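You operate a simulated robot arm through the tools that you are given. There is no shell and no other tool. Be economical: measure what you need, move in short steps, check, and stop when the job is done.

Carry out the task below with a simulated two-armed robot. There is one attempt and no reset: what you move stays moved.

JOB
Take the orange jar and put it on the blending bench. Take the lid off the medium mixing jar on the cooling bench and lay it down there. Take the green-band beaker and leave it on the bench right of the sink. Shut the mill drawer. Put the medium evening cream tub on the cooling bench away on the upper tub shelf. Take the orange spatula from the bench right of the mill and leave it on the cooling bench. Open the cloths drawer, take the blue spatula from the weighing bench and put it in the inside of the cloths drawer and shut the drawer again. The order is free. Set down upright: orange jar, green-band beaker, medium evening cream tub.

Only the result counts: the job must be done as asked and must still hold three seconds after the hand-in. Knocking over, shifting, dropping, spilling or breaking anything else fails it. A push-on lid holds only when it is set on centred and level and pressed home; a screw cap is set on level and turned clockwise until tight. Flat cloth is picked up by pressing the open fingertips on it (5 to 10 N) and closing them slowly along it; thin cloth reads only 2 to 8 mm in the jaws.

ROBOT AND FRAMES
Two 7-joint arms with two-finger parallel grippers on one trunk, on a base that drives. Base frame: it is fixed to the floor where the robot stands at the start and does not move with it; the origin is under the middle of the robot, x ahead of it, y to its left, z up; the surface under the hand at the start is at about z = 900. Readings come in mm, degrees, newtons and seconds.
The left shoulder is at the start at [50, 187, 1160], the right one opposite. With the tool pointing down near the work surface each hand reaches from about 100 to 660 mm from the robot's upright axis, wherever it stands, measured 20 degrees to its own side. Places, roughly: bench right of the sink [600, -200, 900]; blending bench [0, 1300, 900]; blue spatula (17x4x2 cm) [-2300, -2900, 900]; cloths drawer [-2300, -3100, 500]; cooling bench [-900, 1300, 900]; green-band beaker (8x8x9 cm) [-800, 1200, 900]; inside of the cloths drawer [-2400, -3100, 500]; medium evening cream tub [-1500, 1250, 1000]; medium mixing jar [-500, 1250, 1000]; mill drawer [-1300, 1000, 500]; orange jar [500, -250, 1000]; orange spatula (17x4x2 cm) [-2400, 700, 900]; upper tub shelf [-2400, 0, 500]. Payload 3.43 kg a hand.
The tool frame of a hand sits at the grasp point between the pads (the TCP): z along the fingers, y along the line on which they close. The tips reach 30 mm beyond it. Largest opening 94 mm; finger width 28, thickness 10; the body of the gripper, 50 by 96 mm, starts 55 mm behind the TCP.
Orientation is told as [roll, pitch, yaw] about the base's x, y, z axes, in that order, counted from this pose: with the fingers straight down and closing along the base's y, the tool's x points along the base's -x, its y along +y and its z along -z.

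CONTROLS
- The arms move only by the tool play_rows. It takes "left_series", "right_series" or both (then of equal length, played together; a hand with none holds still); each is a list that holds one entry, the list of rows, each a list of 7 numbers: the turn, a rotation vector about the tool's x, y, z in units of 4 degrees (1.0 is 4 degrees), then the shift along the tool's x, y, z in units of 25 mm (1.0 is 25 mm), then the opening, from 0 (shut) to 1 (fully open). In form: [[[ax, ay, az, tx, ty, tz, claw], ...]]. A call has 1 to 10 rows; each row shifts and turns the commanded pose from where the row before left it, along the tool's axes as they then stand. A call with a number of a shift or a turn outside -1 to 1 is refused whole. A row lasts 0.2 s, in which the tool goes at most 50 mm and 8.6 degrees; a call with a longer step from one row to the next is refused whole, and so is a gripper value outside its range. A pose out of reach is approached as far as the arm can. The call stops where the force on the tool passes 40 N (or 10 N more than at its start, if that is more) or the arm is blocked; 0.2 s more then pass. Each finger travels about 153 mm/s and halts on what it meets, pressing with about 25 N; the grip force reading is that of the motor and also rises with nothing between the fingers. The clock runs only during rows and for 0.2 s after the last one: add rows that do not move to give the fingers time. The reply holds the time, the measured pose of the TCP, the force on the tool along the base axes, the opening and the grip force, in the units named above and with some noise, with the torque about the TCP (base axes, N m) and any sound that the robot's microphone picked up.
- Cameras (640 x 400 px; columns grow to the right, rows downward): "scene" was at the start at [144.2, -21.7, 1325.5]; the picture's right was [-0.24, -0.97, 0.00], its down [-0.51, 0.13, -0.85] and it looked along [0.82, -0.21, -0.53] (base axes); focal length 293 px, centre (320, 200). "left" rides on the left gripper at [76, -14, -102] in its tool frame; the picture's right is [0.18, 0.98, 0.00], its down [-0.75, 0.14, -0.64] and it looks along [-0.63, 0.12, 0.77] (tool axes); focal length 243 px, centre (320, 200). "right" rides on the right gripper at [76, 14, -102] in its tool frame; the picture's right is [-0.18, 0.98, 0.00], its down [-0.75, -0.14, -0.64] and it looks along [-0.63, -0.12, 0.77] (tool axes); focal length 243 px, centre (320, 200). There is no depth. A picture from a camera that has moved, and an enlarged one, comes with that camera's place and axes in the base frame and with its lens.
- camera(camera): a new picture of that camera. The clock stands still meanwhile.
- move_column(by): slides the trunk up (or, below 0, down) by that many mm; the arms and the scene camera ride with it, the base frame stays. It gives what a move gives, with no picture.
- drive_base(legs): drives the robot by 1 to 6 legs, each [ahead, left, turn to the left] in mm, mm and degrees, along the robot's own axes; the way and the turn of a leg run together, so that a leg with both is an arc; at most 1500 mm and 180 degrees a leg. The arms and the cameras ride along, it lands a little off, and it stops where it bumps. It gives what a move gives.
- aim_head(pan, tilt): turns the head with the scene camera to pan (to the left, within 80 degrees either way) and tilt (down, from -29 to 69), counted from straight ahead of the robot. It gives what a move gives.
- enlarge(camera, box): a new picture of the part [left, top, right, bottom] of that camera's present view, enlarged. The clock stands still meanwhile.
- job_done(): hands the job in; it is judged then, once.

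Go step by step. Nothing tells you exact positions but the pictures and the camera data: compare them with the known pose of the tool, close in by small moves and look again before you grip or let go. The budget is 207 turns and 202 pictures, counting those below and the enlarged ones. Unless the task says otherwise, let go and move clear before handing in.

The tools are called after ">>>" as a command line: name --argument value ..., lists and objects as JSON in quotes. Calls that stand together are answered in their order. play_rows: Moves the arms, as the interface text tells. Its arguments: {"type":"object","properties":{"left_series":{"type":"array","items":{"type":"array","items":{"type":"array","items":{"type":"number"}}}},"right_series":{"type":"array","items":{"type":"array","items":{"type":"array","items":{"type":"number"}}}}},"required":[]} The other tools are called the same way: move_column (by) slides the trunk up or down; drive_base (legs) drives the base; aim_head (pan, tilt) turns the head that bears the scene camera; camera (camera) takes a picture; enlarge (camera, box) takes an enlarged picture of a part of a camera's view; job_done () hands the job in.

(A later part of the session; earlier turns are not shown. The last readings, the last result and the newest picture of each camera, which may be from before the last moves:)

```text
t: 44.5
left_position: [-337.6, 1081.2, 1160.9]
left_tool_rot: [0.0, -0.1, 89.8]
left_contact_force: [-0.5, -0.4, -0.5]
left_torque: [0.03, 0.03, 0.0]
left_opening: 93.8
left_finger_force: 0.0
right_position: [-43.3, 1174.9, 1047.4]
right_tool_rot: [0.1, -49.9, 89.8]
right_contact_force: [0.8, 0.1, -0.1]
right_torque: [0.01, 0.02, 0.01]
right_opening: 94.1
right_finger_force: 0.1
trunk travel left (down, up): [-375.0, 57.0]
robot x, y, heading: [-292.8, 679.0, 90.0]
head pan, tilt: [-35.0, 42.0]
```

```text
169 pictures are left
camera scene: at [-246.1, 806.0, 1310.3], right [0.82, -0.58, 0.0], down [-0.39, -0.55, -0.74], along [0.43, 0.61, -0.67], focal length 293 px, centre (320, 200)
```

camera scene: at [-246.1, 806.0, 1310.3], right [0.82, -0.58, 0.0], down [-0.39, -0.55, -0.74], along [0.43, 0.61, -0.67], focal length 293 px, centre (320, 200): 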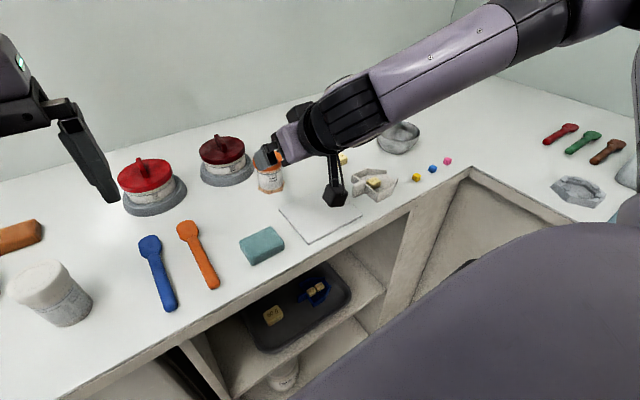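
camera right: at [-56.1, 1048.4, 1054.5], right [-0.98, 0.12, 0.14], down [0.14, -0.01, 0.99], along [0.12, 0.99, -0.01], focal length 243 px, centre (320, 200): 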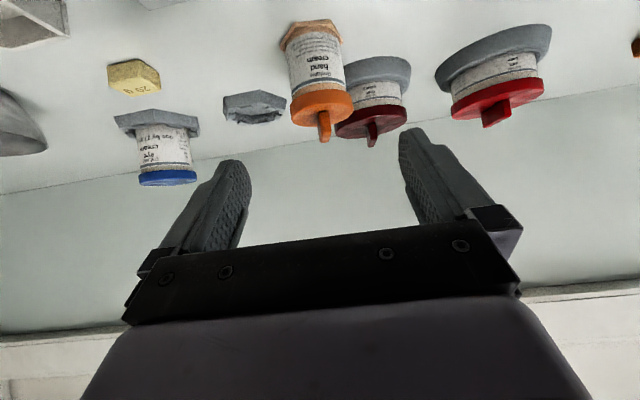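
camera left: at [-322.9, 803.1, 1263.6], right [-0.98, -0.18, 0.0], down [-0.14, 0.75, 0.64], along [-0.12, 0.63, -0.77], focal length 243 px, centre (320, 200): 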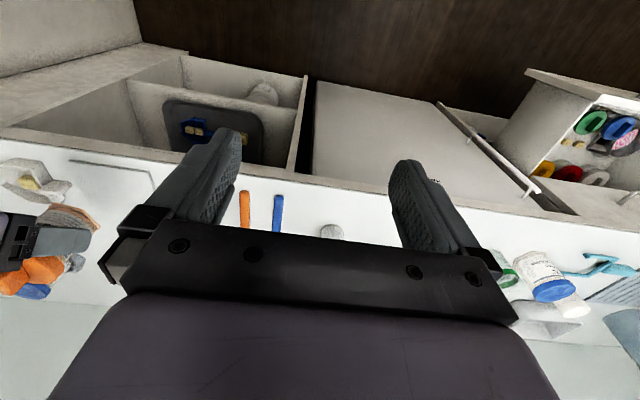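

The jar stands upright on the blending bench. Next I move to the cooling bench and look it over.

>>> drive_base --legs '[[-220, 0, 0], [0, 450, 0]]'

>>> play_rows --right_series '[[[0, 1, 0, 0, -0.8, -0.5, 1], [0, 1, 0, 0, -0.8, -0.5, 1], [0, 1, 0, 0, -0.8, -0.5, 1], [0, 1, 0, 0, -0.8, -0.5, 1], [0, 1, 0, 0, -0.5, -0.5, 1], [0, 1, 0, 0, 0, 0, 1], [0, 1, 0, 0, 0, 0, 1], [0, 1, 0, 0, 0, 0, 1], [0, 1, 0, 0, 0, 0, 1], [0, 1, 0, 0, 0, 0, 1]]]'

>>> aim_head --pan 0 --tilt 35

>>> camera --camera "scene"

```text
t: 50.2
left_position: [-783.1, 858.9, 1160.8]
left_tool_rot: [0.0, -0.1, 89.8]
left_contact_force: [-0.1, -0.5, -0.1]
left_torque: [-0.01, 0.05, -0.02]
left_opening: 94.0
left_finger_force: 0.0
right_position: [-489.9, 954.2, 1045.4]
right_tool_rot: [0.1, -50.0, 89.7]
right_contact_force: [1.2, 0.6, 0.4]
right_torque: [-0.03, 0.02, 0.02]
right_opening: 94.0
right_finger_force: 0.0
trunk travel left (down, up): [-375.0, 57.0]
robot x, y, heading: [-741.2, 460.2, 89.7]
head pan, tilt: [-35.0, 42.0]
```

```text
t: 52.5
left_position: [-783.4, 859.1, 1160.8]
left_tool_rot: [0.0, 0.0, 89.8]
left_contact_force: [0.3, 0.0, -0.5]
left_torque: [0.01, -0.01, 0.01]
left_opening: 94.2
left_finger_force: 0.1
right_position: [-396.8, 911.9, 1092.4]
right_tool_rot: [0.1, -9.9, 89.9]
right_contact_force: [-0.5, -0.2, 0.3]
right_torque: [0.0, -0.01, -0.01]
right_opening: 93.8
right_finger_force: 0.0
trunk travel left (down, up): [-375.0, 57.0]
robot x, y, heading: [-739.9, 458.6, 89.9]
head pan, tilt: [-35.0, 42.0]
```

```text
t: 53.5
left_position: [-782.4, 858.9, 1160.1]
left_tool_rot: [-0.1, -0.1, 89.7]
left_contact_force: [1.2, 0.8, 0.5]
left_torque: [0.01, -0.02, 0.02]
left_opening: 94.3
left_finger_force: 0.1
right_position: [-396.7, 911.7, 1093.9]
right_tool_rot: [0.0, -10.1, 89.7]
right_contact_force: [0.2, 0.0, 0.0]
right_torque: [0.03, 0.01, -0.02]
right_opening: 94.1
right_finger_force: 0.0
trunk travel left (down, up): [-375.0, 57.0]
robot x, y, heading: [-735.8, 458.1, 89.8]
head pan, tilt: [0.0, 35.0]
```

```text
168 pictures are left
camera scene: at [-740.9, 603.7, 1320.8], right [1.0, 0.0, 0.0], down [0.0, -0.57, -0.82], along [0.0, 0.82, -0.57], focal length 293 px, centre (320, 200)
```

scene: 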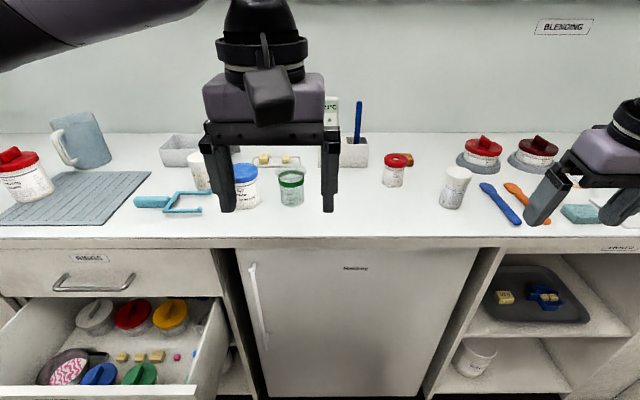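

>>> enlarge --camera "scene" --box '[340, 130, 500, 230]'

>>> enlarge --camera "scene" --box '[0, 110, 340, 230]'

>>> aim_head --pan 0 --tilt 10

>>> camera --camera "scene"

```text
4.00 times, centred on (420, 180) of scene
camera zoom: at [-740.9, 603.7, 1320.8], right [1.0, 0.0, 0.0], down [0.0, -0.57, -0.82], along [0.0, 0.82, -0.57], focal length 1174 px, centre (-80, 280)
```

zoom: 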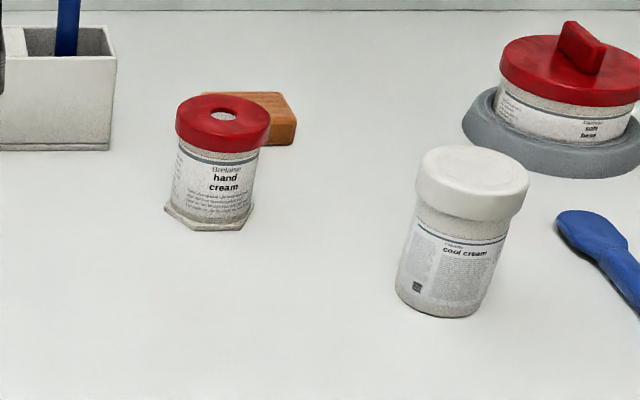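

```text
1.88 times, centred on (170, 170) of scene
camera zoom: at [-740.9, 603.7, 1320.8], right [1.0, 0.0, 0.0], down [0.0, -0.57, -0.82], along [0.0, 0.82, -0.57], focal length 552 px, centre (602, 256)
```

zoom: 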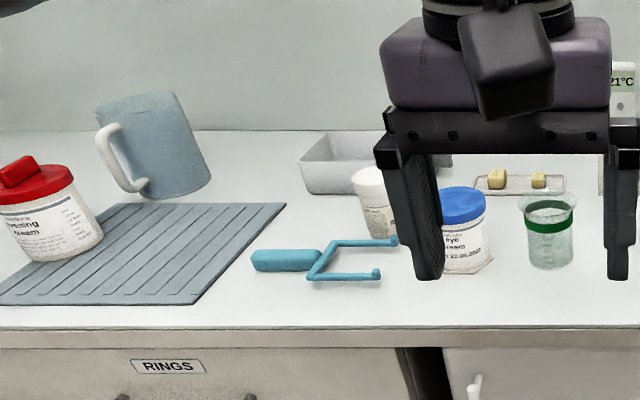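

```text
t: 54.4
left_position: [-782.3, 859.0, 1161.3]
left_tool_rot: [-0.1, -0.1, 89.9]
left_contact_force: [0.1, 0.0, 0.1]
left_torque: [0.0, -0.01, -0.02]
left_opening: 94.0
left_finger_force: 0.1
right_position: [-396.7, 911.6, 1092.2]
right_tool_rot: [0.1, -10.0, 89.8]
right_contact_force: [0.8, -0.9, 0.0]
right_torque: [-0.02, 0.0, -0.03]
right_opening: 93.9
right_finger_force: 0.1
trunk travel left (down, up): [-375.0, 57.0]
robot x, y, heading: [-743.4, 455.1, 89.9]
head pan, tilt: [0.0, 10.0]
```

```text
165 pictures are left
camera scene: at [-741.0, 608.7, 1360.9], right [1.0, 0.0, 0.0], down [0.0, -0.17, -0.98], along [0.0, 0.98, -0.17], focal length 293 px, centre (320, 200)
```

scene: 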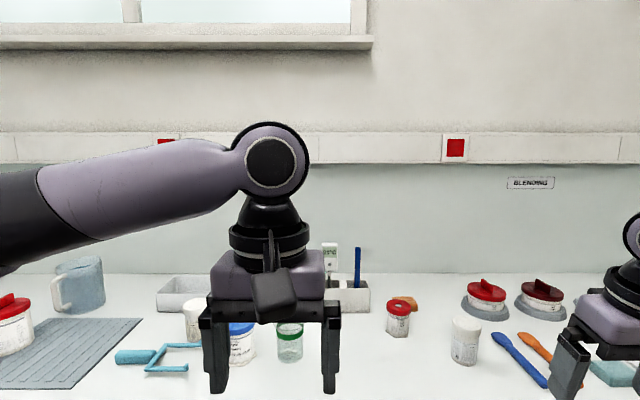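

The white-lidded "cool cream" jar near [-421, 1188] best matches the medium mixing jar (the footed jars are the colour-named ones). I drive in and inspect it with the right hand camera.

>>> drive_base --legs '[[200, 0, 0]]'

>>> play_rows --right_series '[[[0, 0.84, 0, 0, 0, 0, 1], [0, 0.84, 0, 0, 0, 0, 1], [0, 0.84, 0, 0, 0, 0, 1], [0, 0, 0, 0, 0, 0, 1]]]'

>>> camera --camera "right"

>>> aim_head --pan -20 --tilt 38

>>> camera --camera "scene"

```text
t: 55.9
left_position: [-781.8, 1054.4, 1161.5]
left_tool_rot: [0.0, 0.0, 89.5]
left_contact_force: [-0.1, 0.6, 0.7]
left_torque: [0.01, 0.02, -0.01]
left_opening: 94.0
left_finger_force: 0.0
right_position: [-395.8, 1107.3, 1093.8]
right_tool_rot: [0.1, -9.9, 89.7]
right_contact_force: [0.7, 0.5, -0.4]
right_torque: [0.01, 0.03, 0.0]
right_opening: 94.2
right_finger_force: 0.0
trunk travel left (down, up): [-375.0, 57.0]
robot x, y, heading: [-739.9, 652.6, 89.9]
head pan, tilt: [0.0, 10.0]
```

```text
t: 56.9
left_position: [-781.5, 1053.5, 1160.5]
left_tool_rot: [0.0, -0.2, 89.7]
left_contact_force: [-0.1, -0.1, 0.7]
left_torque: [-0.03, -0.03, -0.04]
left_opening: 94.0
left_finger_force: 0.0
right_position: [-396.8, 1107.1, 1093.1]
right_tool_rot: [0.2, 0.1, 89.8]
right_contact_force: [0.5, -0.2, -0.3]
right_torque: [-0.01, -0.03, -0.01]
right_opening: 94.0
right_finger_force: 0.0
trunk travel left (down, up): [-375.0, 57.0]
robot x, y, heading: [-737.1, 653.5, 89.7]
head pan, tilt: [0.0, 10.0]
```

```text
164 pictures are left
camera right: at [-408.8, 1031.7, 1195.9], right [-0.98, 0.19, 0.0], down [0.15, 0.75, 0.64], along [0.12, 0.63, -0.77], focal length 243 px, centre (320, 200)
```

right: 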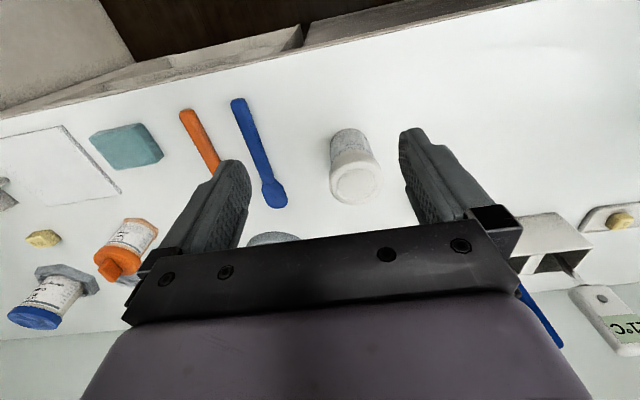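

```text
t: 57.9
left_position: [-781.3, 1053.5, 1160.3]
left_tool_rot: [0.0, 0.0, 89.8]
left_contact_force: [0.0, -0.1, 0.3]
left_torque: [0.0, 0.03, 0.0]
left_opening: 94.1
left_finger_force: 0.0
right_position: [-395.5, 1107.5, 1093.2]
right_tool_rot: [0.2, 0.2, 89.8]
right_contact_force: [-0.5, 0.7, 0.1]
right_torque: [0.01, -0.05, 0.0]
right_opening: 93.9
right_finger_force: 0.0
trunk travel left (down, up): [-375.0, 57.0]
robot x, y, heading: [-739.5, 650.5, 89.8]
head pan, tilt: [-20.0, 38.0]
```

```text
163 pictures are left
camera scene: at [-710.6, 792.3, 1316.3], right [0.94, -0.35, 0.0], down [-0.21, -0.58, -0.79], along [0.27, 0.74, -0.61], focal length 293 px, centre (320, 200)
```

scene: 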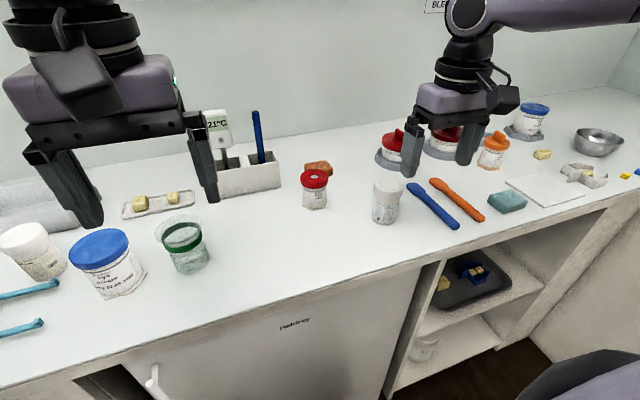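

>>> enlarge --camera "scene" --box '[290, 150, 420, 235]'

>>> enlarge --camera "scene" --box '[0, 180, 220, 320]'

```text
4.71 times, centred on (355, 192) of scene
camera zoom: at [-710.6, 792.3, 1316.3], right [0.94, -0.35, 0.0], down [-0.21, -0.58, -0.79], along [0.27, 0.74, -0.61], focal length 1381 px, centre (155, 235)
```

zoom: 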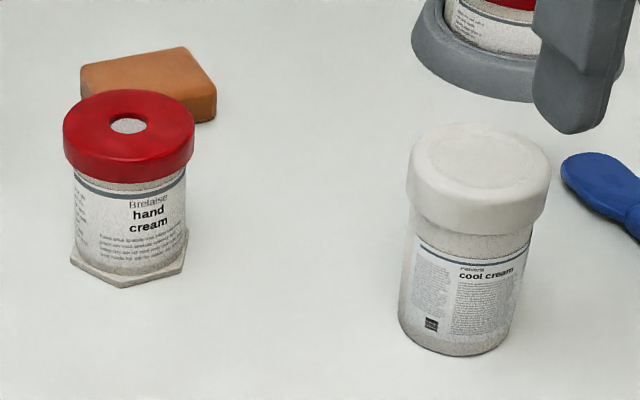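

```text
2.86 times, centred on (110, 250) of scene
camera zoom: at [-710.6, 792.3, 1316.3], right [0.94, -0.35, 0.0], down [-0.21, -0.58, -0.79], along [0.27, 0.74, -0.61], focal length 838 px, centre (920, 57)
```

zoom: 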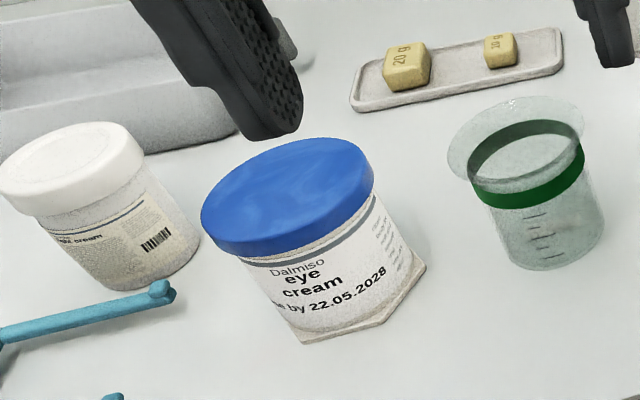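

Thinking again: the footless jars (cool, light, evening cream) are the named tubs. The red-lidded footed jar with the spindle hole at about [-544, 1281] is the mixing jar and fits the given place best. I bring the right hand above it.

>>> drive_base --legs '[[50, 0, 0]]'

>>> play_rows --right_series '[[[0, 0, 0, -0.5, 0.65, 0.1, 1], [0, 0, 0, -0.5, 0.65, 0.1, 1], [0, 0, 0, -0.5, 0.65, 0.1, 1], [0, 0, 0, -0.5, 0.65, 0.1, 1], [0, 0, 0, -0.5, 0.65, 0.1, 1], [0, 0, 0, -0.5, 0.65, 0.1, 1], [0, 0, 0, -0.5, 0.65, 0.1, 1], [0, 0, 0, -0.5, 0.65, 0.1, 1], [0, 0, 0, -0.4, 0.65, 0.1, 1], [0, 0, 0, 0, 0, 0, 1]]]'

>>> camera --camera "right"

>>> aim_head --pan -15 --tilt 40

>>> camera --camera "scene"

```text
t: 58.8
left_position: [-781.3, 1105.6, 1159.7]
left_tool_rot: [0.1, 0.0, 89.6]
left_contact_force: [-0.6, 0.3, -0.2]
left_torque: [-0.05, -0.03, -0.02]
left_opening: 93.9
left_finger_force: 0.0
right_position: [-396.4, 1156.9, 1092.3]
right_tool_rot: [0.1, 0.2, 89.7]
right_contact_force: [0.2, 1.4, -0.6]
right_torque: [0.01, -0.01, -0.04]
right_opening: 94.3
right_finger_force: 0.0
trunk travel left (down, up): [-375.0, 57.0]
robot x, y, heading: [-742.5, 701.3, 89.8]
head pan, tilt: [-20.0, 38.0]
```

```text
t: 61.0
left_position: [-781.1, 1102.9, 1160.6]
left_tool_rot: [-0.1, -0.1, 89.6]
left_contact_force: [0.1, 0.2, 0.5]
left_torque: [0.02, 0.03, 0.02]
left_opening: 94.0
left_finger_force: 0.0
right_position: [-505.1, 1226.8, 1072.3]
right_tool_rot: [0.2, 0.1, 89.8]
right_contact_force: [0.2, 0.3, -0.7]
right_torque: [0.01, -0.02, -0.01]
right_opening: 94.0
right_finger_force: 0.1
right hand out of reach, approached as far as the arm can: row 7, 8, 9
trunk travel left (down, up): [-375.0, 57.0]
robot x, y, heading: [-741.7, 701.5, 89.6]
head pan, tilt: [-20.0, 38.0]
```

```text
160 pictures are left
camera right: at [-518.2, 1150.8, 1175.1], right [-0.98, 0.19, 0.0], down [0.15, 0.75, 0.64], along [0.12, 0.63, -0.77], focal length 243 px, centre (320, 200)
```

right: 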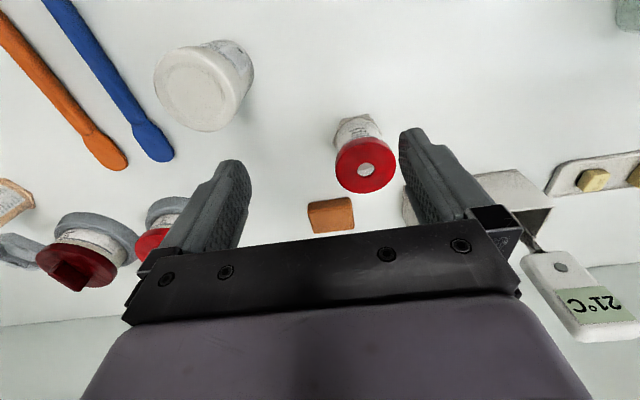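

```text
t: 61.6
left_position: [-780.8, 1104.7, 1160.7]
left_tool_rot: [0.0, -0.1, 89.7]
left_contact_force: [-0.9, -0.5, -0.4]
left_torque: [0.0, 0.01, 0.04]
left_opening: 94.1
left_finger_force: 0.0
right_position: [-504.6, 1226.6, 1072.3]
right_tool_rot: [0.1, -0.1, 89.7]
right_contact_force: [0.3, 0.8, 0.0]
right_torque: [-0.03, -0.02, 0.04]
right_opening: 93.7
right_finger_force: 0.0
trunk travel left (down, up): [-375.0, 57.0]
robot x, y, heading: [-742.8, 701.5, 89.6]
head pan, tilt: [-15.0, 40.0]
```

```text
159 pictures are left
camera scene: at [-717.7, 842.7, 1313.3], right [0.96, -0.26, 0.0], down [-0.17, -0.62, -0.77], along [0.2, 0.74, -0.64], focal length 293 px, centre (320, 200)
```

scene: 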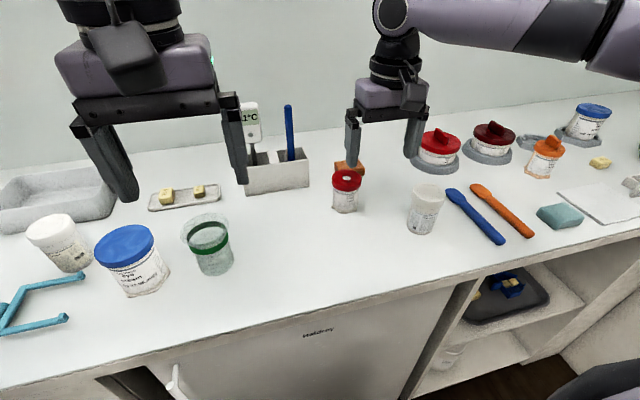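

>>> enlarge --camera "right" --box '[290, 90, 420, 210]'

>>> drive_base --legs '[[50, 0, 0]]'

>>> play_rows --right_series '[[[0, 0, 0, -0.04, 0.68, 0, 1], [0, 0, 0, -0.04, 0.68, 0, 1], [0, 0, 0, 0, 0, 0, 1]]]'

>>> camera --camera "right"

```text
3.33 times, centred on (355, 150) of right
camera zoom: at [-518.2, 1150.7, 1175.3], right [-0.98, 0.19, 0.0], down [0.15, 0.75, 0.64], along [0.12, 0.63, -0.77], focal length 809 px, centre (203, 367)
```

zoom: 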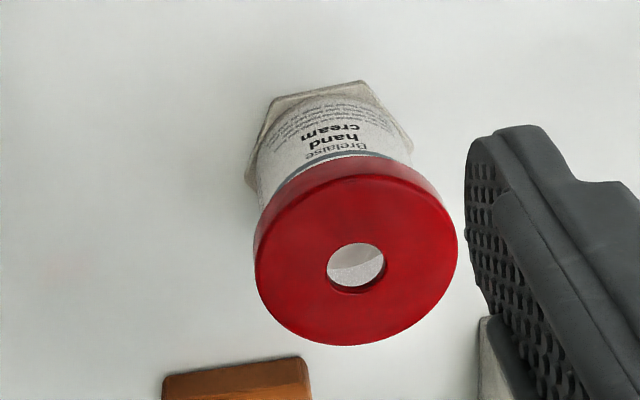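

```text
t: 62.6
left_position: [-780.9, 1154.7, 1160.5]
left_tool_rot: [0.0, -0.1, 89.7]
left_contact_force: [-0.5, -0.4, -0.2]
left_torque: [-0.03, 0.01, 0.0]
left_opening: 94.1
left_finger_force: 0.1
right_position: [-504.1, 1276.4, 1072.2]
right_tool_rot: [0.1, 0.1, 89.8]
right_contact_force: [0.2, 0.0, 0.2]
right_torque: [-0.02, 0.0, -0.02]
right_opening: 93.9
right_finger_force: 0.0
trunk travel left (down, up): [-375.0, 57.0]
robot x, y, heading: [-739.7, 749.6, 89.8]
head pan, tilt: [-15.0, 40.0]
```

```text
t: 63.4
left_position: [-780.9, 1153.2, 1160.5]
left_tool_rot: [0.0, -0.1, 89.7]
left_contact_force: [1.2, -0.6, 0.8]
left_torque: [0.01, 0.0, 0.01]
left_opening: 94.0
left_finger_force: 0.0
right_position: [-525.2, 1259.9, 1072.6]
right_tool_rot: [0.0, -0.1, 89.7]
right_contact_force: [-0.1, -0.3, -0.3]
right_torque: [0.0, -0.02, 0.0]
right_opening: 94.0
right_finger_force: 0.0
right hand out of reach, approached as far as the arm can: row 1, 2
trunk travel left (down, up): [-375.0, 57.0]
robot x, y, heading: [-737.6, 749.8, 89.7]
head pan, tilt: [-15.0, 40.0]
```

```text
157 pictures are left
camera right: at [-538.0, 1184.9, 1174.7], right [-0.98, 0.19, 0.0], down [0.15, 0.75, 0.64], along [0.12, 0.63, -0.77], focal length 243 px, centre (320, 200)
```

right: 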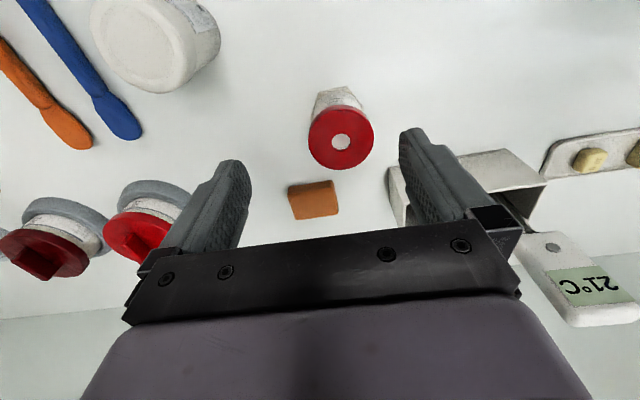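

>>> play_rows --right_series '[[[0, 0, 0, 0, 0, 0.8, 1], [0, 0, 0, 0, 0, 0.8, 1], [0, 0, 0, -0.4, 0.27, 0, 1], [0, 0, 0, -0.4, 0.27, 0, 1], [0, 0, 0, 0, 0, 0, 1]]]'

>>> camera --camera "right"

```text
t: 64.6
left_position: [-780.1, 1152.1, 1160.5]
left_tool_rot: [0.0, -0.1, 89.7]
left_contact_force: [0.6, 0.6, 0.7]
left_torque: [-0.03, -0.04, 0.01]
left_opening: 94.0
left_finger_force: 0.0
right_position: [-522.9, 1259.6, 1032.6]
right_tool_rot: [0.1, 0.0, 89.7]
right_contact_force: [-0.2, 1.1, 0.8]
right_torque: [0.01, -0.01, 0.01]
right_opening: 93.9
right_finger_force: 0.1
right hand out of reach, approached as far as the arm can: row 3, 4
trunk travel left (down, up): [-375.0, 57.0]
robot x, y, heading: [-743.2, 752.3, 89.8]
head pan, tilt: [-15.0, 40.0]
```

```text
156 pictures are left
camera right: at [-536.0, 1183.9, 1134.8], right [-0.98, 0.19, 0.0], down [0.15, 0.75, 0.64], along [0.12, 0.63, -0.77], focal length 243 px, centre (320, 200)
```

right: 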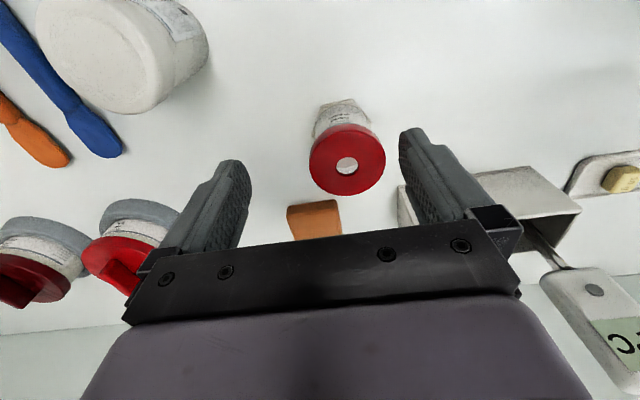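

>>> drive_base --legs '[[20, 16, 0]]'

>>> camera --camera "right"

```text
t: 65.4
left_position: [-797.9, 1173.0, 1159.2]
left_tool_rot: [0.0, 0.0, 89.7]
left_contact_force: [-0.4, 0.2, 0.3]
left_torque: [-0.05, -0.03, 0.0]
left_opening: 93.6
left_finger_force: 0.1
right_position: [-539.7, 1280.1, 1032.7]
right_tool_rot: [0.1, 0.2, 89.7]
right_contact_force: [-0.3, 0.9, 0.0]
right_torque: [-0.01, -0.03, 0.02]
right_opening: 94.0
right_finger_force: 0.1
trunk travel left (down, up): [-375.0, 57.0]
robot x, y, heading: [-757.0, 771.1, 89.6]
head pan, tilt: [-15.0, 40.0]
```

```text
155 pictures are left
camera right: at [-552.7, 1204.8, 1134.4], right [-0.98, 0.19, 0.0], down [0.15, 0.75, 0.64], along [0.12, 0.63, -0.77], focal length 243 px, centre (320, 200)
```

right: 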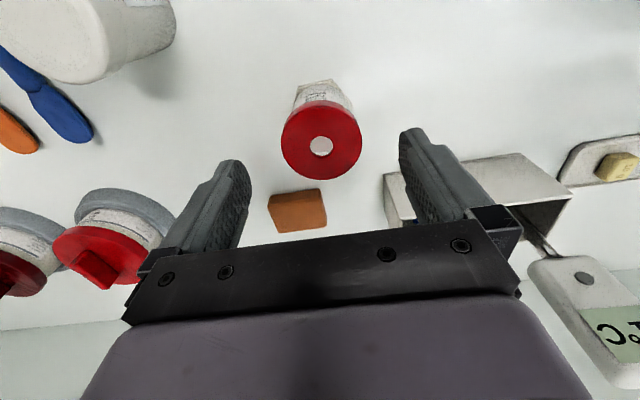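

>>> play_rows --right_series '[[[0, 0, 0, 0, 0, 0.5, 1], [0, 0, 0, 0, 0, 0.5, 1], [0, 0, 0, 0, 0, 0.48, 1], [0, 0, 0, 0, 0, 0, 1]]]'

>>> camera --camera "right"

>>> enlarge --camera "scene" --box '[260, 80, 460, 240]'

```text
t: 66.4
left_position: [-798.1, 1171.8, 1161.4]
left_tool_rot: [0.0, -0.1, 89.7]
left_contact_force: [-0.5, -0.5, -1.4]
left_torque: [0.0, 0.0, -0.02]
left_opening: 94.0
left_finger_force: 0.0
right_position: [-535.8, 1274.9, 995.2]
right_tool_rot: [0.2, -0.1, 89.8]
right_contact_force: [0.7, -0.1, -0.2]
right_torque: [0.02, -0.02, -0.01]
right_opening: 94.2
right_finger_force: 0.1
right hand out of reach, approached as far as the arm can: row 2
trunk travel left (down, up): [-375.0, 57.0]
robot x, y, heading: [-753.9, 771.4, 89.7]
head pan, tilt: [-15.0, 40.0]
```

```text
154 pictures are left
camera right: at [-548.1, 1198.6, 1097.8], right [-0.98, 0.19, 0.0], down [0.15, 0.75, 0.64], along [0.12, 0.63, -0.77], focal length 243 px, centre (320, 200)
```

right: 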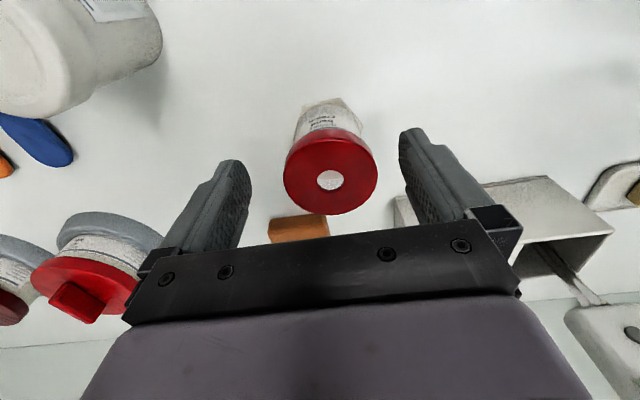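

```text
2.50 times, centred on (360, 160) of scene
camera zoom: at [-733.4, 912.0, 1313.3], right [0.96, -0.26, 0.0], down [-0.17, -0.62, -0.77], along [0.2, 0.74, -0.64], focal length 734 px, centre (220, 300)
```

zoom: 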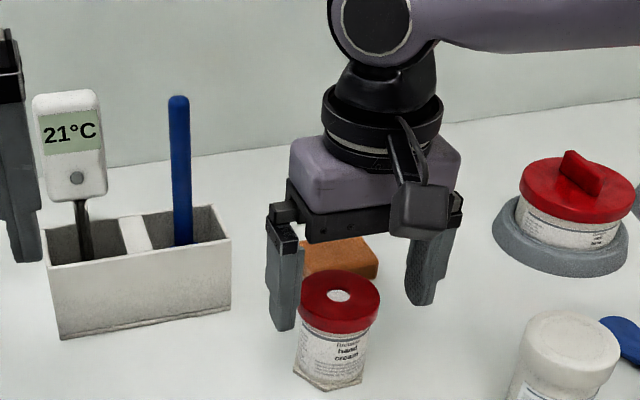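

>>> drive_base --legs '[[5, 3, 0]]'

>>> camera --camera "right"

```text
t: 67.2
left_position: [-795.7, 1173.4, 1160.9]
left_tool_rot: [0.2, -0.2, 89.5]
left_contact_force: [-0.2, 0.0, 1.4]
left_torque: [0.01, 0.07, -0.01]
left_opening: 93.8
left_finger_force: 0.1
right_position: [-534.5, 1274.0, 996.1]
right_tool_rot: [0.2, 0.0, 89.6]
right_contact_force: [0.0, -1.3, -0.5]
right_torque: [0.01, -0.01, -0.01]
right_opening: 94.4
right_finger_force: 0.0
trunk travel left (down, up): [-375.0, 57.0]
robot x, y, heading: [-758.1, 768.0, 89.5]
head pan, tilt: [-15.0, 40.0]
stopped in leg 1: the robot was blocked; the commanded pose is now the measured one
```

```text
152 pictures are left
camera right: at [-547.8, 1197.9, 1098.0], right [-0.98, 0.19, 0.0], down [0.15, 0.75, 0.64], along [0.12, 0.63, -0.77], focal length 243 px, centre (320, 200)
```

right: 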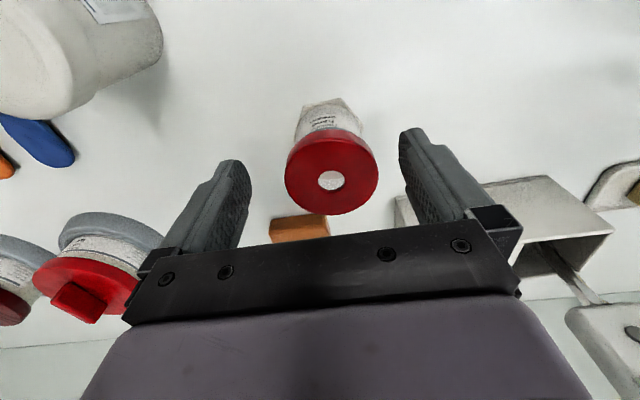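

>>> drive_base --legs '[[0, 6, 0]]'

>>> camera --camera "right"

```text
t: 68.0
left_position: [-803.1, 1173.2, 1159.6]
left_tool_rot: [0.0, 0.0, 89.4]
left_contact_force: [0.2, 0.7, -0.6]
left_torque: [0.02, 0.0, 0.01]
left_opening: 93.8
left_finger_force: 0.1
right_position: [-540.5, 1275.0, 994.9]
right_tool_rot: [0.2, -0.1, 89.6]
right_contact_force: [0.2, 0.6, -0.6]
right_torque: [0.0, -0.05, 0.0]
right_opening: 93.7
right_finger_force: 0.0
trunk travel left (down, up): [-375.0, 57.0]
robot x, y, heading: [-762.8, 770.6, 89.4]
head pan, tilt: [-15.0, 40.0]
```

```text
151 pictures are left
camera right: at [-553.4, 1197.9, 1098.1], right [-0.98, 0.19, 0.0], down [0.15, 0.75, 0.64], along [0.12, 0.63, -0.77], focal length 243 px, centre (320, 200)
```

right: 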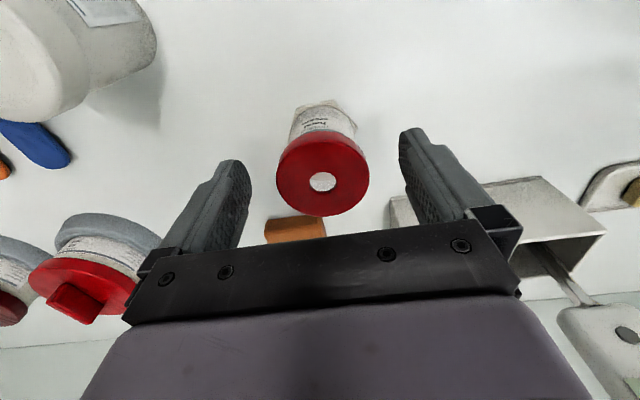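

>>> play_rows --right_series '[[[0, 0, 0, 0, 0, 0, 0.8], [0, 0, 0, 0, 0, 0, 0.7], [0, 0, 0, 0, 0, 0, 0.6], [0, 0, 0, 0, 0, 0, 0.45], [0, 0, 0, 0, 0, 0, 0.45], [0, 0, 0, 0, 0, 0, 0.45]]]'

>>> camera --camera "right"

>>> enlarge --camera "scene" --box '[300, 130, 420, 240]'

```text
t: 69.3
left_position: [-802.2, 1172.5, 1161.2]
left_tool_rot: [0.1, -0.1, 89.4]
left_contact_force: [0.1, 0.1, -0.7]
left_torque: [-0.01, 0.02, 0.0]
left_opening: 94.0
left_finger_force: 0.1
right_position: [-539.2, 1274.6, 994.8]
right_tool_rot: [0.2, -0.1, 89.5]
right_contact_force: [0.7, 0.6, 0.9]
right_torque: [0.04, -0.03, 0.0]
right_opening: 58.7
right_finger_force: 24.8
trunk travel left (down, up): [-375.0, 57.0]
robot x, y, heading: [-755.7, 774.5, 89.4]
head pan, tilt: [-15.0, 40.0]
```

```text
150 pictures are left
camera right: at [-552.8, 1197.9, 1098.0], right [-0.98, 0.19, 0.0], down [0.15, 0.75, 0.64], along [0.12, 0.63, -0.77], focal length 243 px, centre (320, 200)
```

right: 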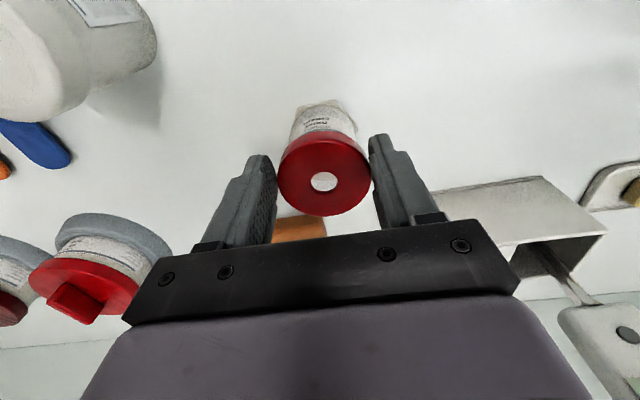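

```text
3.64 times, centred on (360, 185) of scene
camera zoom: at [-739.2, 911.9, 1313.3], right [0.96, -0.27, 0.0], down [-0.17, -0.62, -0.77], along [0.2, 0.74, -0.64], focal length 1067 px, centre (174, 254)
```

zoom: 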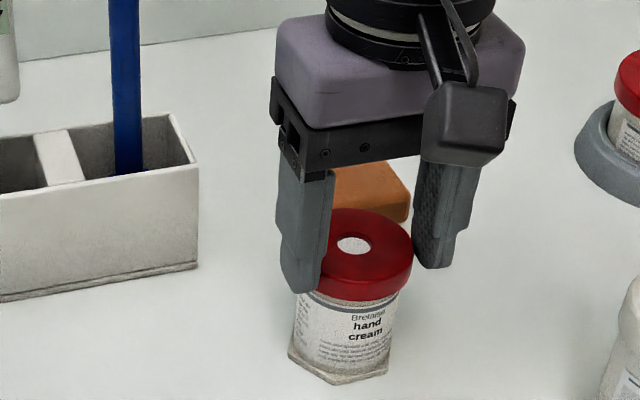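

The lid is gripped. I lift slightly to see whether it comes free or the jar follows.

>>> play_rows --right_series '[[[0, 0, 0, 0, 0, -0.1, 0.45], [0, 0, 0, 0, 0, -0.1, 0.45], [0, 0, 0, 0, 0, 0, 0.45]]]'

>>> enlarge --camera "scene" --box '[300, 130, 420, 240]'

```text
t: 70.2
left_position: [-802.5, 1173.2, 1162.1]
left_tool_rot: [0.1, -0.1, 89.4]
left_contact_force: [-0.1, -0.7, -0.4]
left_torque: [-0.01, 0.0, 0.04]
left_opening: 93.9
left_finger_force: 0.2
right_position: [-540.3, 1273.0, 1000.3]
right_tool_rot: [0.3, 0.0, 89.6]
right_contact_force: [0.1, 0.2, -0.4]
right_torque: [-0.02, -0.01, 0.0]
right_opening: 58.5
right_finger_force: 25.5
trunk travel left (down, up): [-375.0, 57.0]
robot x, y, heading: [-760.3, 768.3, 89.3]
head pan, tilt: [-15.0, 40.0]
```

```text
3.64 times, centred on (360, 185) of scene
camera zoom: at [-739.2, 912.0, 1313.2], right [0.96, -0.27, 0.0], down [-0.17, -0.62, -0.77], along [0.2, 0.74, -0.64], focal length 1067 px, centre (174, 254)
```

zoom: 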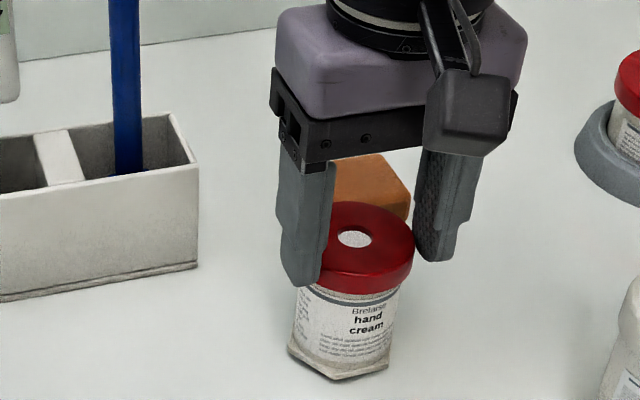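

The jar follows the lid, so it must be held with the other hand. I set it back down, let go and rise.

>>> play_rows --right_series '[[[0, 0, 0, 0, 0, 0.1, 0.45], [0, 0, 0, 0, 0, 0.1, 0.45], [0, 0, 0, 0, 0, 0.03, 0.45], [0, 0, 0, 0, 0, 0, 0.7], [0, 0, 0, 0, 0, 0, 1], [0, 0, 0, 0, 0, 0, 1], [0, 0, 0, 0, 0, -0.8, 1], [0, 0, 0, 0, 0, -1, 1], [0, 0, 0, 0, 0, -1, 1], [0, 0, 0, 0, 0, -1, 1]]]'

>>> camera --camera "right"

```text
t: 72.3
left_position: [-801.4, 1172.9, 1160.7]
left_tool_rot: [0.1, -0.1, 89.4]
left_contact_force: [-0.4, -0.3, 0.7]
left_torque: [0.01, 0.02, 0.0]
left_opening: 93.8
left_finger_force: 0.0
right_position: [-540.7, 1274.0, 1090.0]
right_tool_rot: [0.2, -0.1, 89.6]
right_contact_force: [0.0, -0.5, -0.6]
right_torque: [-0.02, -0.07, 0.01]
right_opening: 93.7
right_finger_force: 0.0
trunk travel left (down, up): [-375.0, 57.0]
robot x, y, heading: [-761.2, 768.0, 89.5]
head pan, tilt: [-15.0, 40.0]
```

```text
147 pictures are left
camera right: at [-552.9, 1197.3, 1192.4], right [-0.98, 0.19, 0.0], down [0.15, 0.75, 0.64], along [0.12, 0.63, -0.77], focal length 243 px, centre (320, 200)
```

right: 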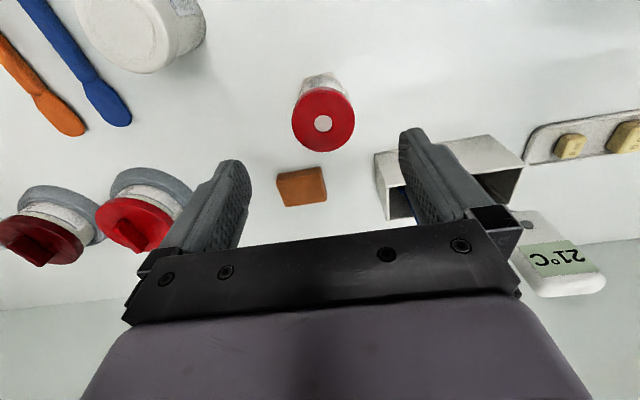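

I back off and set the hands for two-handed work: the right turned so its camera points away, the left to come in tilted from the left side.

>>> drive_base --legs '[[-220, 0, 0], [0, -140, 0]]'

>>> play_rows --left_series '[[[0, 0, 1, 0, 0.3, 0, 1], [0, 0, 1, 0, 0, 0, 1], [0, 0, 1, 0, 0, 0, 1], [0, 0, 1, 0, 0, 0, 1], [0, 0, 1, 0, 0, 0, 1], [0, 0, 1, 0, 0, 0, 1], [0, 0, 1, 0, 0, 0, 1], [0, 0, 1, 0, 0, 0, 1], [0, 0, 1, 0, 0, 0, 1], [0, 0, 1, 0, 0, 0, 1]]]' --right_series '[[[0, 0, -1, 0, 0, 0, 1], [0, 0, -1, 0, 0, 0, 1], [0, 0, -1, 0, 0, 0, 1], [0, 0, -1, 0, 0, 0, 1], [0, 0, -1, 0, 0, 0, 1], [0, 0, -1, 0, 0, 0, 1], [0, 0, -1, 0, 0, 0, 1], [0, 0, -1, 0, 0, 0, 1], [0, 0, -1, 0, 0, 0, 1], [0, 0, -1, 0, 0, 0, 1]]]'

>>> play_rows --left_series '[[[0, 0, 1, 0, 0, 0, 1], [0, 0, 1, 0, 0, 0, 1], [0, 0, 1, 0, 0, 0, 1], [0, 0, 1, 0, 0, 0, 1], [0, 0, 1, 0, 0, 0, 1], [0, 0, 1, 0, 0, 0, 1], [0, 0, 1, 0, 0, 0, 1], [0, 0, 1, 0, 0, 0, 1], [0, 0, 1, 0, 0, 0, 1], [0, 0, 1, 0, 0, 0, 1]]]' --right_series '[[[0, 0, -1, 0, 0, 0, 1], [0, 0, -1, 0, 0, 0, 1], [0, 0, -1, 0, 0, 0, 1], [0, 0, -1, 0, 0, 0, 1], [0, 0, -1, 0, 0, 0, 1], [0, 0, -1, 0, 0, 0, 1], [0, 0, -1, 0, 0, 0, 1], [0, 0, -1, 0, 0, 0, 1], [0, 0, -1, 0, 0, 0, 1], [0, 0, -1, 0, 0, 0, 1]]]'

```text
t: 73.3
left_position: [-802.4, 1133.6, 1161.2]
left_tool_rot: [0.1, -0.1, 89.6]
left_contact_force: [0.5, -0.1, 1.3]
left_torque: [0.01, -0.02, 0.0]
left_opening: 94.0
left_finger_force: 0.1
right_position: [-539.6, 1235.1, 1089.9]
right_tool_rot: [0.2, -0.2, 89.5]
right_contact_force: [-0.7, -1.3, 0.2]
right_torque: [-0.03, -0.03, -0.03]
right_opening: 94.0
right_finger_force: 0.0
trunk travel left (down, up): [-375.0, 57.0]
robot x, y, heading: [-762.8, 731.7, 89.4]
head pan, tilt: [-15.0, 40.0]
stopped in leg 1: the robot was blocked; the commanded pose is now the measured one
```

```text
t: 75.5
left_position: [-808.7, 1135.7, 1160.6]
left_tool_rot: [0.1, 0.0, 49.5]
left_contact_force: [-0.3, 0.1, -0.1]
left_torque: [0.04, 0.01, 0.0]
left_opening: 94.0
left_finger_force: 0.1
right_position: [-540.0, 1235.4, 1089.1]
right_tool_rot: [0.1, -0.2, 129.6]
right_contact_force: [-0.2, -1.2, -0.2]
right_torque: [0.0, 0.01, 0.02]
right_opening: 94.1
right_finger_force: 0.2
trunk travel left (down, up): [-375.0, 57.0]
robot x, y, heading: [-759.2, 736.2, 89.8]
head pan, tilt: [-15.0, 40.0]
```

```text
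t: 77.7
left_position: [-809.8, 1136.1, 1160.2]
left_tool_rot: [-0.1, 0.1, 9.5]
left_contact_force: [-0.2, -0.5, 0.0]
left_torque: [0.0, 0.04, 0.0]
left_opening: 94.1
left_finger_force: 0.0
right_position: [-539.4, 1236.1, 1090.0]
right_tool_rot: [0.0, -0.2, 169.6]
right_contact_force: [0.0, 0.2, 0.1]
right_torque: [-0.03, -0.01, 0.0]
right_opening: 94.3
right_finger_force: 0.1
trunk travel left (down, up): [-375.0, 57.0]
robot x, y, heading: [-760.2, 732.9, 89.6]
head pan, tilt: [-15.0, 40.0]
```

>>> drive_base --legs '[[-80, 0, 0]]'

>>> aim_head --pan 0 --tilt 60

>>> camera --camera "scene"

```text
t: 78.9
left_position: [-809.1, 1057.5, 1161.8]
left_tool_rot: [0.0, 0.1, 9.4]
left_contact_force: [0.0, -0.4, -0.6]
left_torque: [-0.03, -0.01, 0.0]
left_opening: 94.2
left_finger_force: 0.0
right_position: [-538.4, 1157.7, 1089.4]
right_tool_rot: [0.0, -0.2, 169.5]
right_contact_force: [-0.5, 0.4, 1.1]
right_torque: [-0.01, -0.02, -0.02]
right_opening: 94.0
right_finger_force: 0.1
trunk travel left (down, up): [-375.0, 57.0]
robot x, y, heading: [-757.9, 656.4, 89.6]
head pan, tilt: [-15.0, 40.0]
stopped in leg 1: the robot was blocked; the commanded pose is now the measured one
```

```text
t: 79.7
left_position: [-809.5, 1057.9, 1159.6]
left_tool_rot: [0.1, 0.1, 9.4]
left_contact_force: [-0.5, 0.5, 0.3]
left_torque: [0.01, 0.01, 0.02]
left_opening: 94.0
left_finger_force: 0.0
right_position: [-538.1, 1157.4, 1088.4]
right_tool_rot: [0.1, -0.2, 169.5]
right_contact_force: [0.6, -0.5, 0.7]
right_torque: [0.01, 0.0, 0.01]
right_opening: 94.1
right_finger_force: 0.0
trunk travel left (down, up): [-375.0, 57.0]
robot x, y, heading: [-760.1, 655.1, 89.1]
head pan, tilt: [0.0, 60.0]
```

```text
146 pictures are left
camera scene: at [-761.3, 780.9, 1286.6], right [1.0, -0.01, 0.0], down [-0.01, -0.87, -0.5], along [0.0, 0.5, -0.87], focal length 293 px, centre (320, 200)
```

scene: 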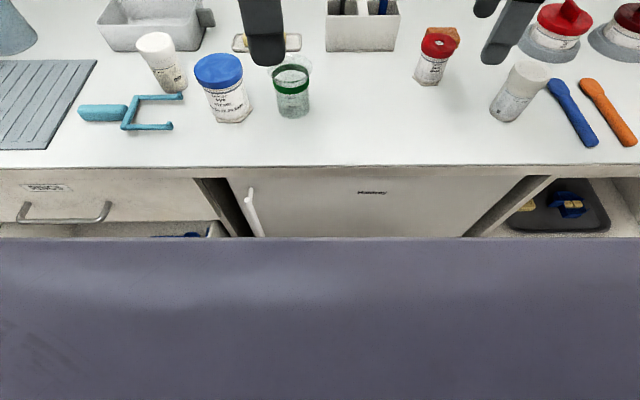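

>>> drive_base --legs '[[-100, 0, 0], [0, -140, 0]]'

>>> aim_head --pan 45 --tilt 45

>>> camera --camera "scene"

```text
t: 82.3
left_position: [-668.3, 954.7, 1160.4]
left_tool_rot: [0.1, 0.1, 9.4]
left_contact_force: [-0.2, -0.4, 0.1]
left_torque: [0.0, -0.05, 0.03]
left_opening: 94.1
left_finger_force: 0.0
right_position: [-399.1, 1054.8, 1088.7]
right_tool_rot: [0.0, -0.3, 169.4]
right_contact_force: [0.5, 0.3, -0.9]
right_torque: [0.01, -0.02, 0.0]
right_opening: 94.0
right_finger_force: 0.1
trunk travel left (down, up): [-375.0, 57.0]
robot x, y, heading: [-619.1, 551.4, 89.4]
head pan, tilt: [0.0, 60.0]
```

```text
t: 83.5
left_position: [-668.8, 953.7, 1160.6]
left_tool_rot: [0.1, 0.1, 9.3]
left_contact_force: [-0.3, -0.5, -0.5]
left_torque: [-0.04, 0.0, -0.02]
left_opening: 93.9
left_finger_force: 0.0
right_position: [-398.0, 1053.8, 1090.1]
right_tool_rot: [0.0, -0.2, 169.5]
right_contact_force: [-0.1, -0.6, 0.5]
right_torque: [0.01, 0.02, -0.04]
right_opening: 94.4
right_finger_force: 0.0
trunk travel left (down, up): [-375.0, 57.0]
robot x, y, heading: [-620.8, 549.5, 89.3]
head pan, tilt: [45.0, 45.0]
```

```text
145 pictures are left
camera scene: at [-678.5, 669.5, 1306.0], right [0.71, 0.7, 0.0], down [0.49, -0.51, -0.71], along [-0.49, 0.51, -0.71], focal length 293 px, centre (320, 200)
```

scene: 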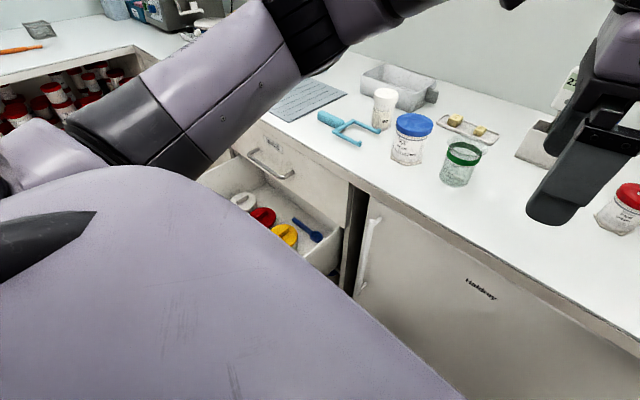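

>>> play_rows --left_series '[[[0, 0, 0.8, 0, 0, 0, 1], [0, 0, 0.8, 0, 0, 0, 1], [0, 0, 0.75, 0, 0, 0, 1], [0, -1, 0, 0, 0, 0, 1], [0, -1, 0, 0, 0, 0, 1], [0, -1, 0, 0, 0, 0, 1], [0, -1, 0, 0, 0, 0, 1], [0, -1, 0, 0, 0, 0, 1], [0, -1, 0, 0, 0, 0, 1], [0, -1, 0, 0, 0, 0, 1]]]' --right_series '[[[0, 0, -0.9, 0, 0, 0, 1], [0, 0, -0.9, 0, 0, 0, 1], [0, 0, -0.8, 0, 0, 0, 1], [0, 0, 0, 0, 0, 0, 1], [0, 0, 0, 0, 0, 0, 1], [0, 0, 0, 0, 0, 0, 1], [0, 0, 0, 0, 0, 0, 1], [0, 0, 0, 0, 0, 0, 1], [0, 0, 0, 0, 0, 0, 1], [0, 0, 0, 0, 0, 0, 1]]]'

>>> play_rows --left_series '[[[0, -1, 0, 0, 0, 0, 1], [0, -1, 0, 0, 0, 0, 1], [0, -1, 0, 0, 0, 0, 1], [0, -1, 0, 0, 0, 0, 1], [0, -1, 0, 0, 0, 0, 1], [0, -0.5, 0, 0, 0, 0, 1], [0, 0, 0, 0, 0, 0, 1]]]'

>>> drive_base --legs '[[140, 0, 0]]'

>>> aim_head --pan 0 --tilt 40

>>> camera --camera "scene"

```text
t: 85.7
left_position: [-668.2, 954.4, 1160.0]
left_tool_rot: [0.0, -28.0, 0.2]
left_contact_force: [-0.7, -0.2, -0.3]
left_torque: [-0.03, 0.0, 0.06]
left_opening: 94.1
left_finger_force: 0.0
right_position: [-399.6, 1055.2, 1088.3]
right_tool_rot: [-0.1, -0.3, 179.9]
right_contact_force: [-0.3, 0.0, -0.2]
right_torque: [0.03, -0.02, -0.01]
right_opening: 93.8
right_finger_force: 0.1
trunk travel left (down, up): [-375.0, 57.0]
robot x, y, heading: [-621.6, 551.6, 89.3]
head pan, tilt: [45.0, 45.0]
```

```text
t: 87.3
left_position: [-668.9, 953.8, 1160.2]
left_tool_rot: [0.1, -49.9, 0.1]
left_contact_force: [-0.3, 0.9, 0.1]
left_torque: [0.02, 0.0, 0.01]
left_opening: 93.9
left_finger_force: 0.0
right_position: [-398.2, 1054.4, 1089.3]
right_tool_rot: [0.0, -0.2, 179.8]
right_contact_force: [0.1, 0.1, 0.4]
right_torque: [-0.01, 0.02, 0.0]
right_opening: 94.0
right_finger_force: 0.0
trunk travel left (down, up): [-375.0, 57.0]
robot x, y, heading: [-623.5, 555.3, 89.4]
head pan, tilt: [45.0, 45.0]
```

```text
t: 88.6
left_position: [-667.8, 1092.5, 1160.0]
left_tool_rot: [-0.1, -50.0, 0.1]
left_contact_force: [0.2, 0.3, -0.2]
left_torque: [-0.05, 0.02, -0.02]
left_opening: 93.8
left_finger_force: 0.2
right_position: [-397.6, 1193.2, 1088.5]
right_tool_rot: [-0.2, -0.2, 179.9]
right_contact_force: [-0.1, 0.6, -0.3]
right_torque: [-0.02, 0.05, 0.0]
right_opening: 94.2
right_finger_force: 0.1
trunk travel left (down, up): [-375.0, 57.0]
robot x, y, heading: [-616.2, 691.7, 89.6]
head pan, tilt: [45.0, 45.0]
```

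```text
t: 89.7
left_position: [-666.5, 1092.6, 1160.7]
left_tool_rot: [0.0, -49.9, 0.0]
left_contact_force: [1.4, -0.4, -0.6]
left_torque: [0.0, 0.01, 0.02]
left_opening: 93.7
left_finger_force: 0.0
right_position: [-397.9, 1192.9, 1088.6]
right_tool_rot: [0.0, -0.1, 179.8]
right_contact_force: [-0.4, 0.6, 0.1]
right_torque: [-0.03, 0.02, 0.04]
right_opening: 94.0
right_finger_force: 0.0
trunk travel left (down, up): [-375.0, 57.0]
robot x, y, heading: [-617.8, 690.2, 89.3]
head pan, tilt: [0.0, 40.0]
```

```text
144 pictures are left
camera scene: at [-619.6, 834.5, 1313.3], right [1.0, -0.01, 0.0], down [-0.01, -0.64, -0.77], along [0.01, 0.77, -0.64], focal length 293 px, centre (320, 200)
```

scene: 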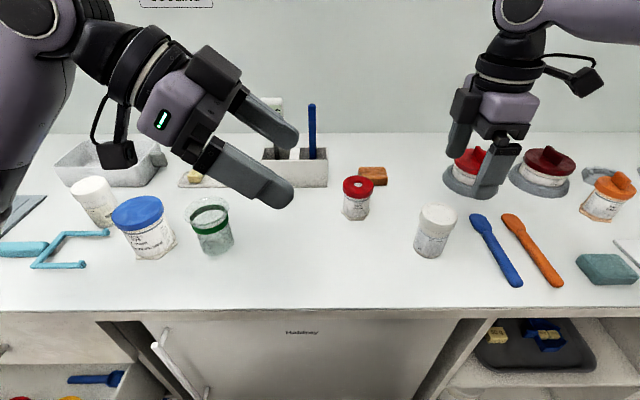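

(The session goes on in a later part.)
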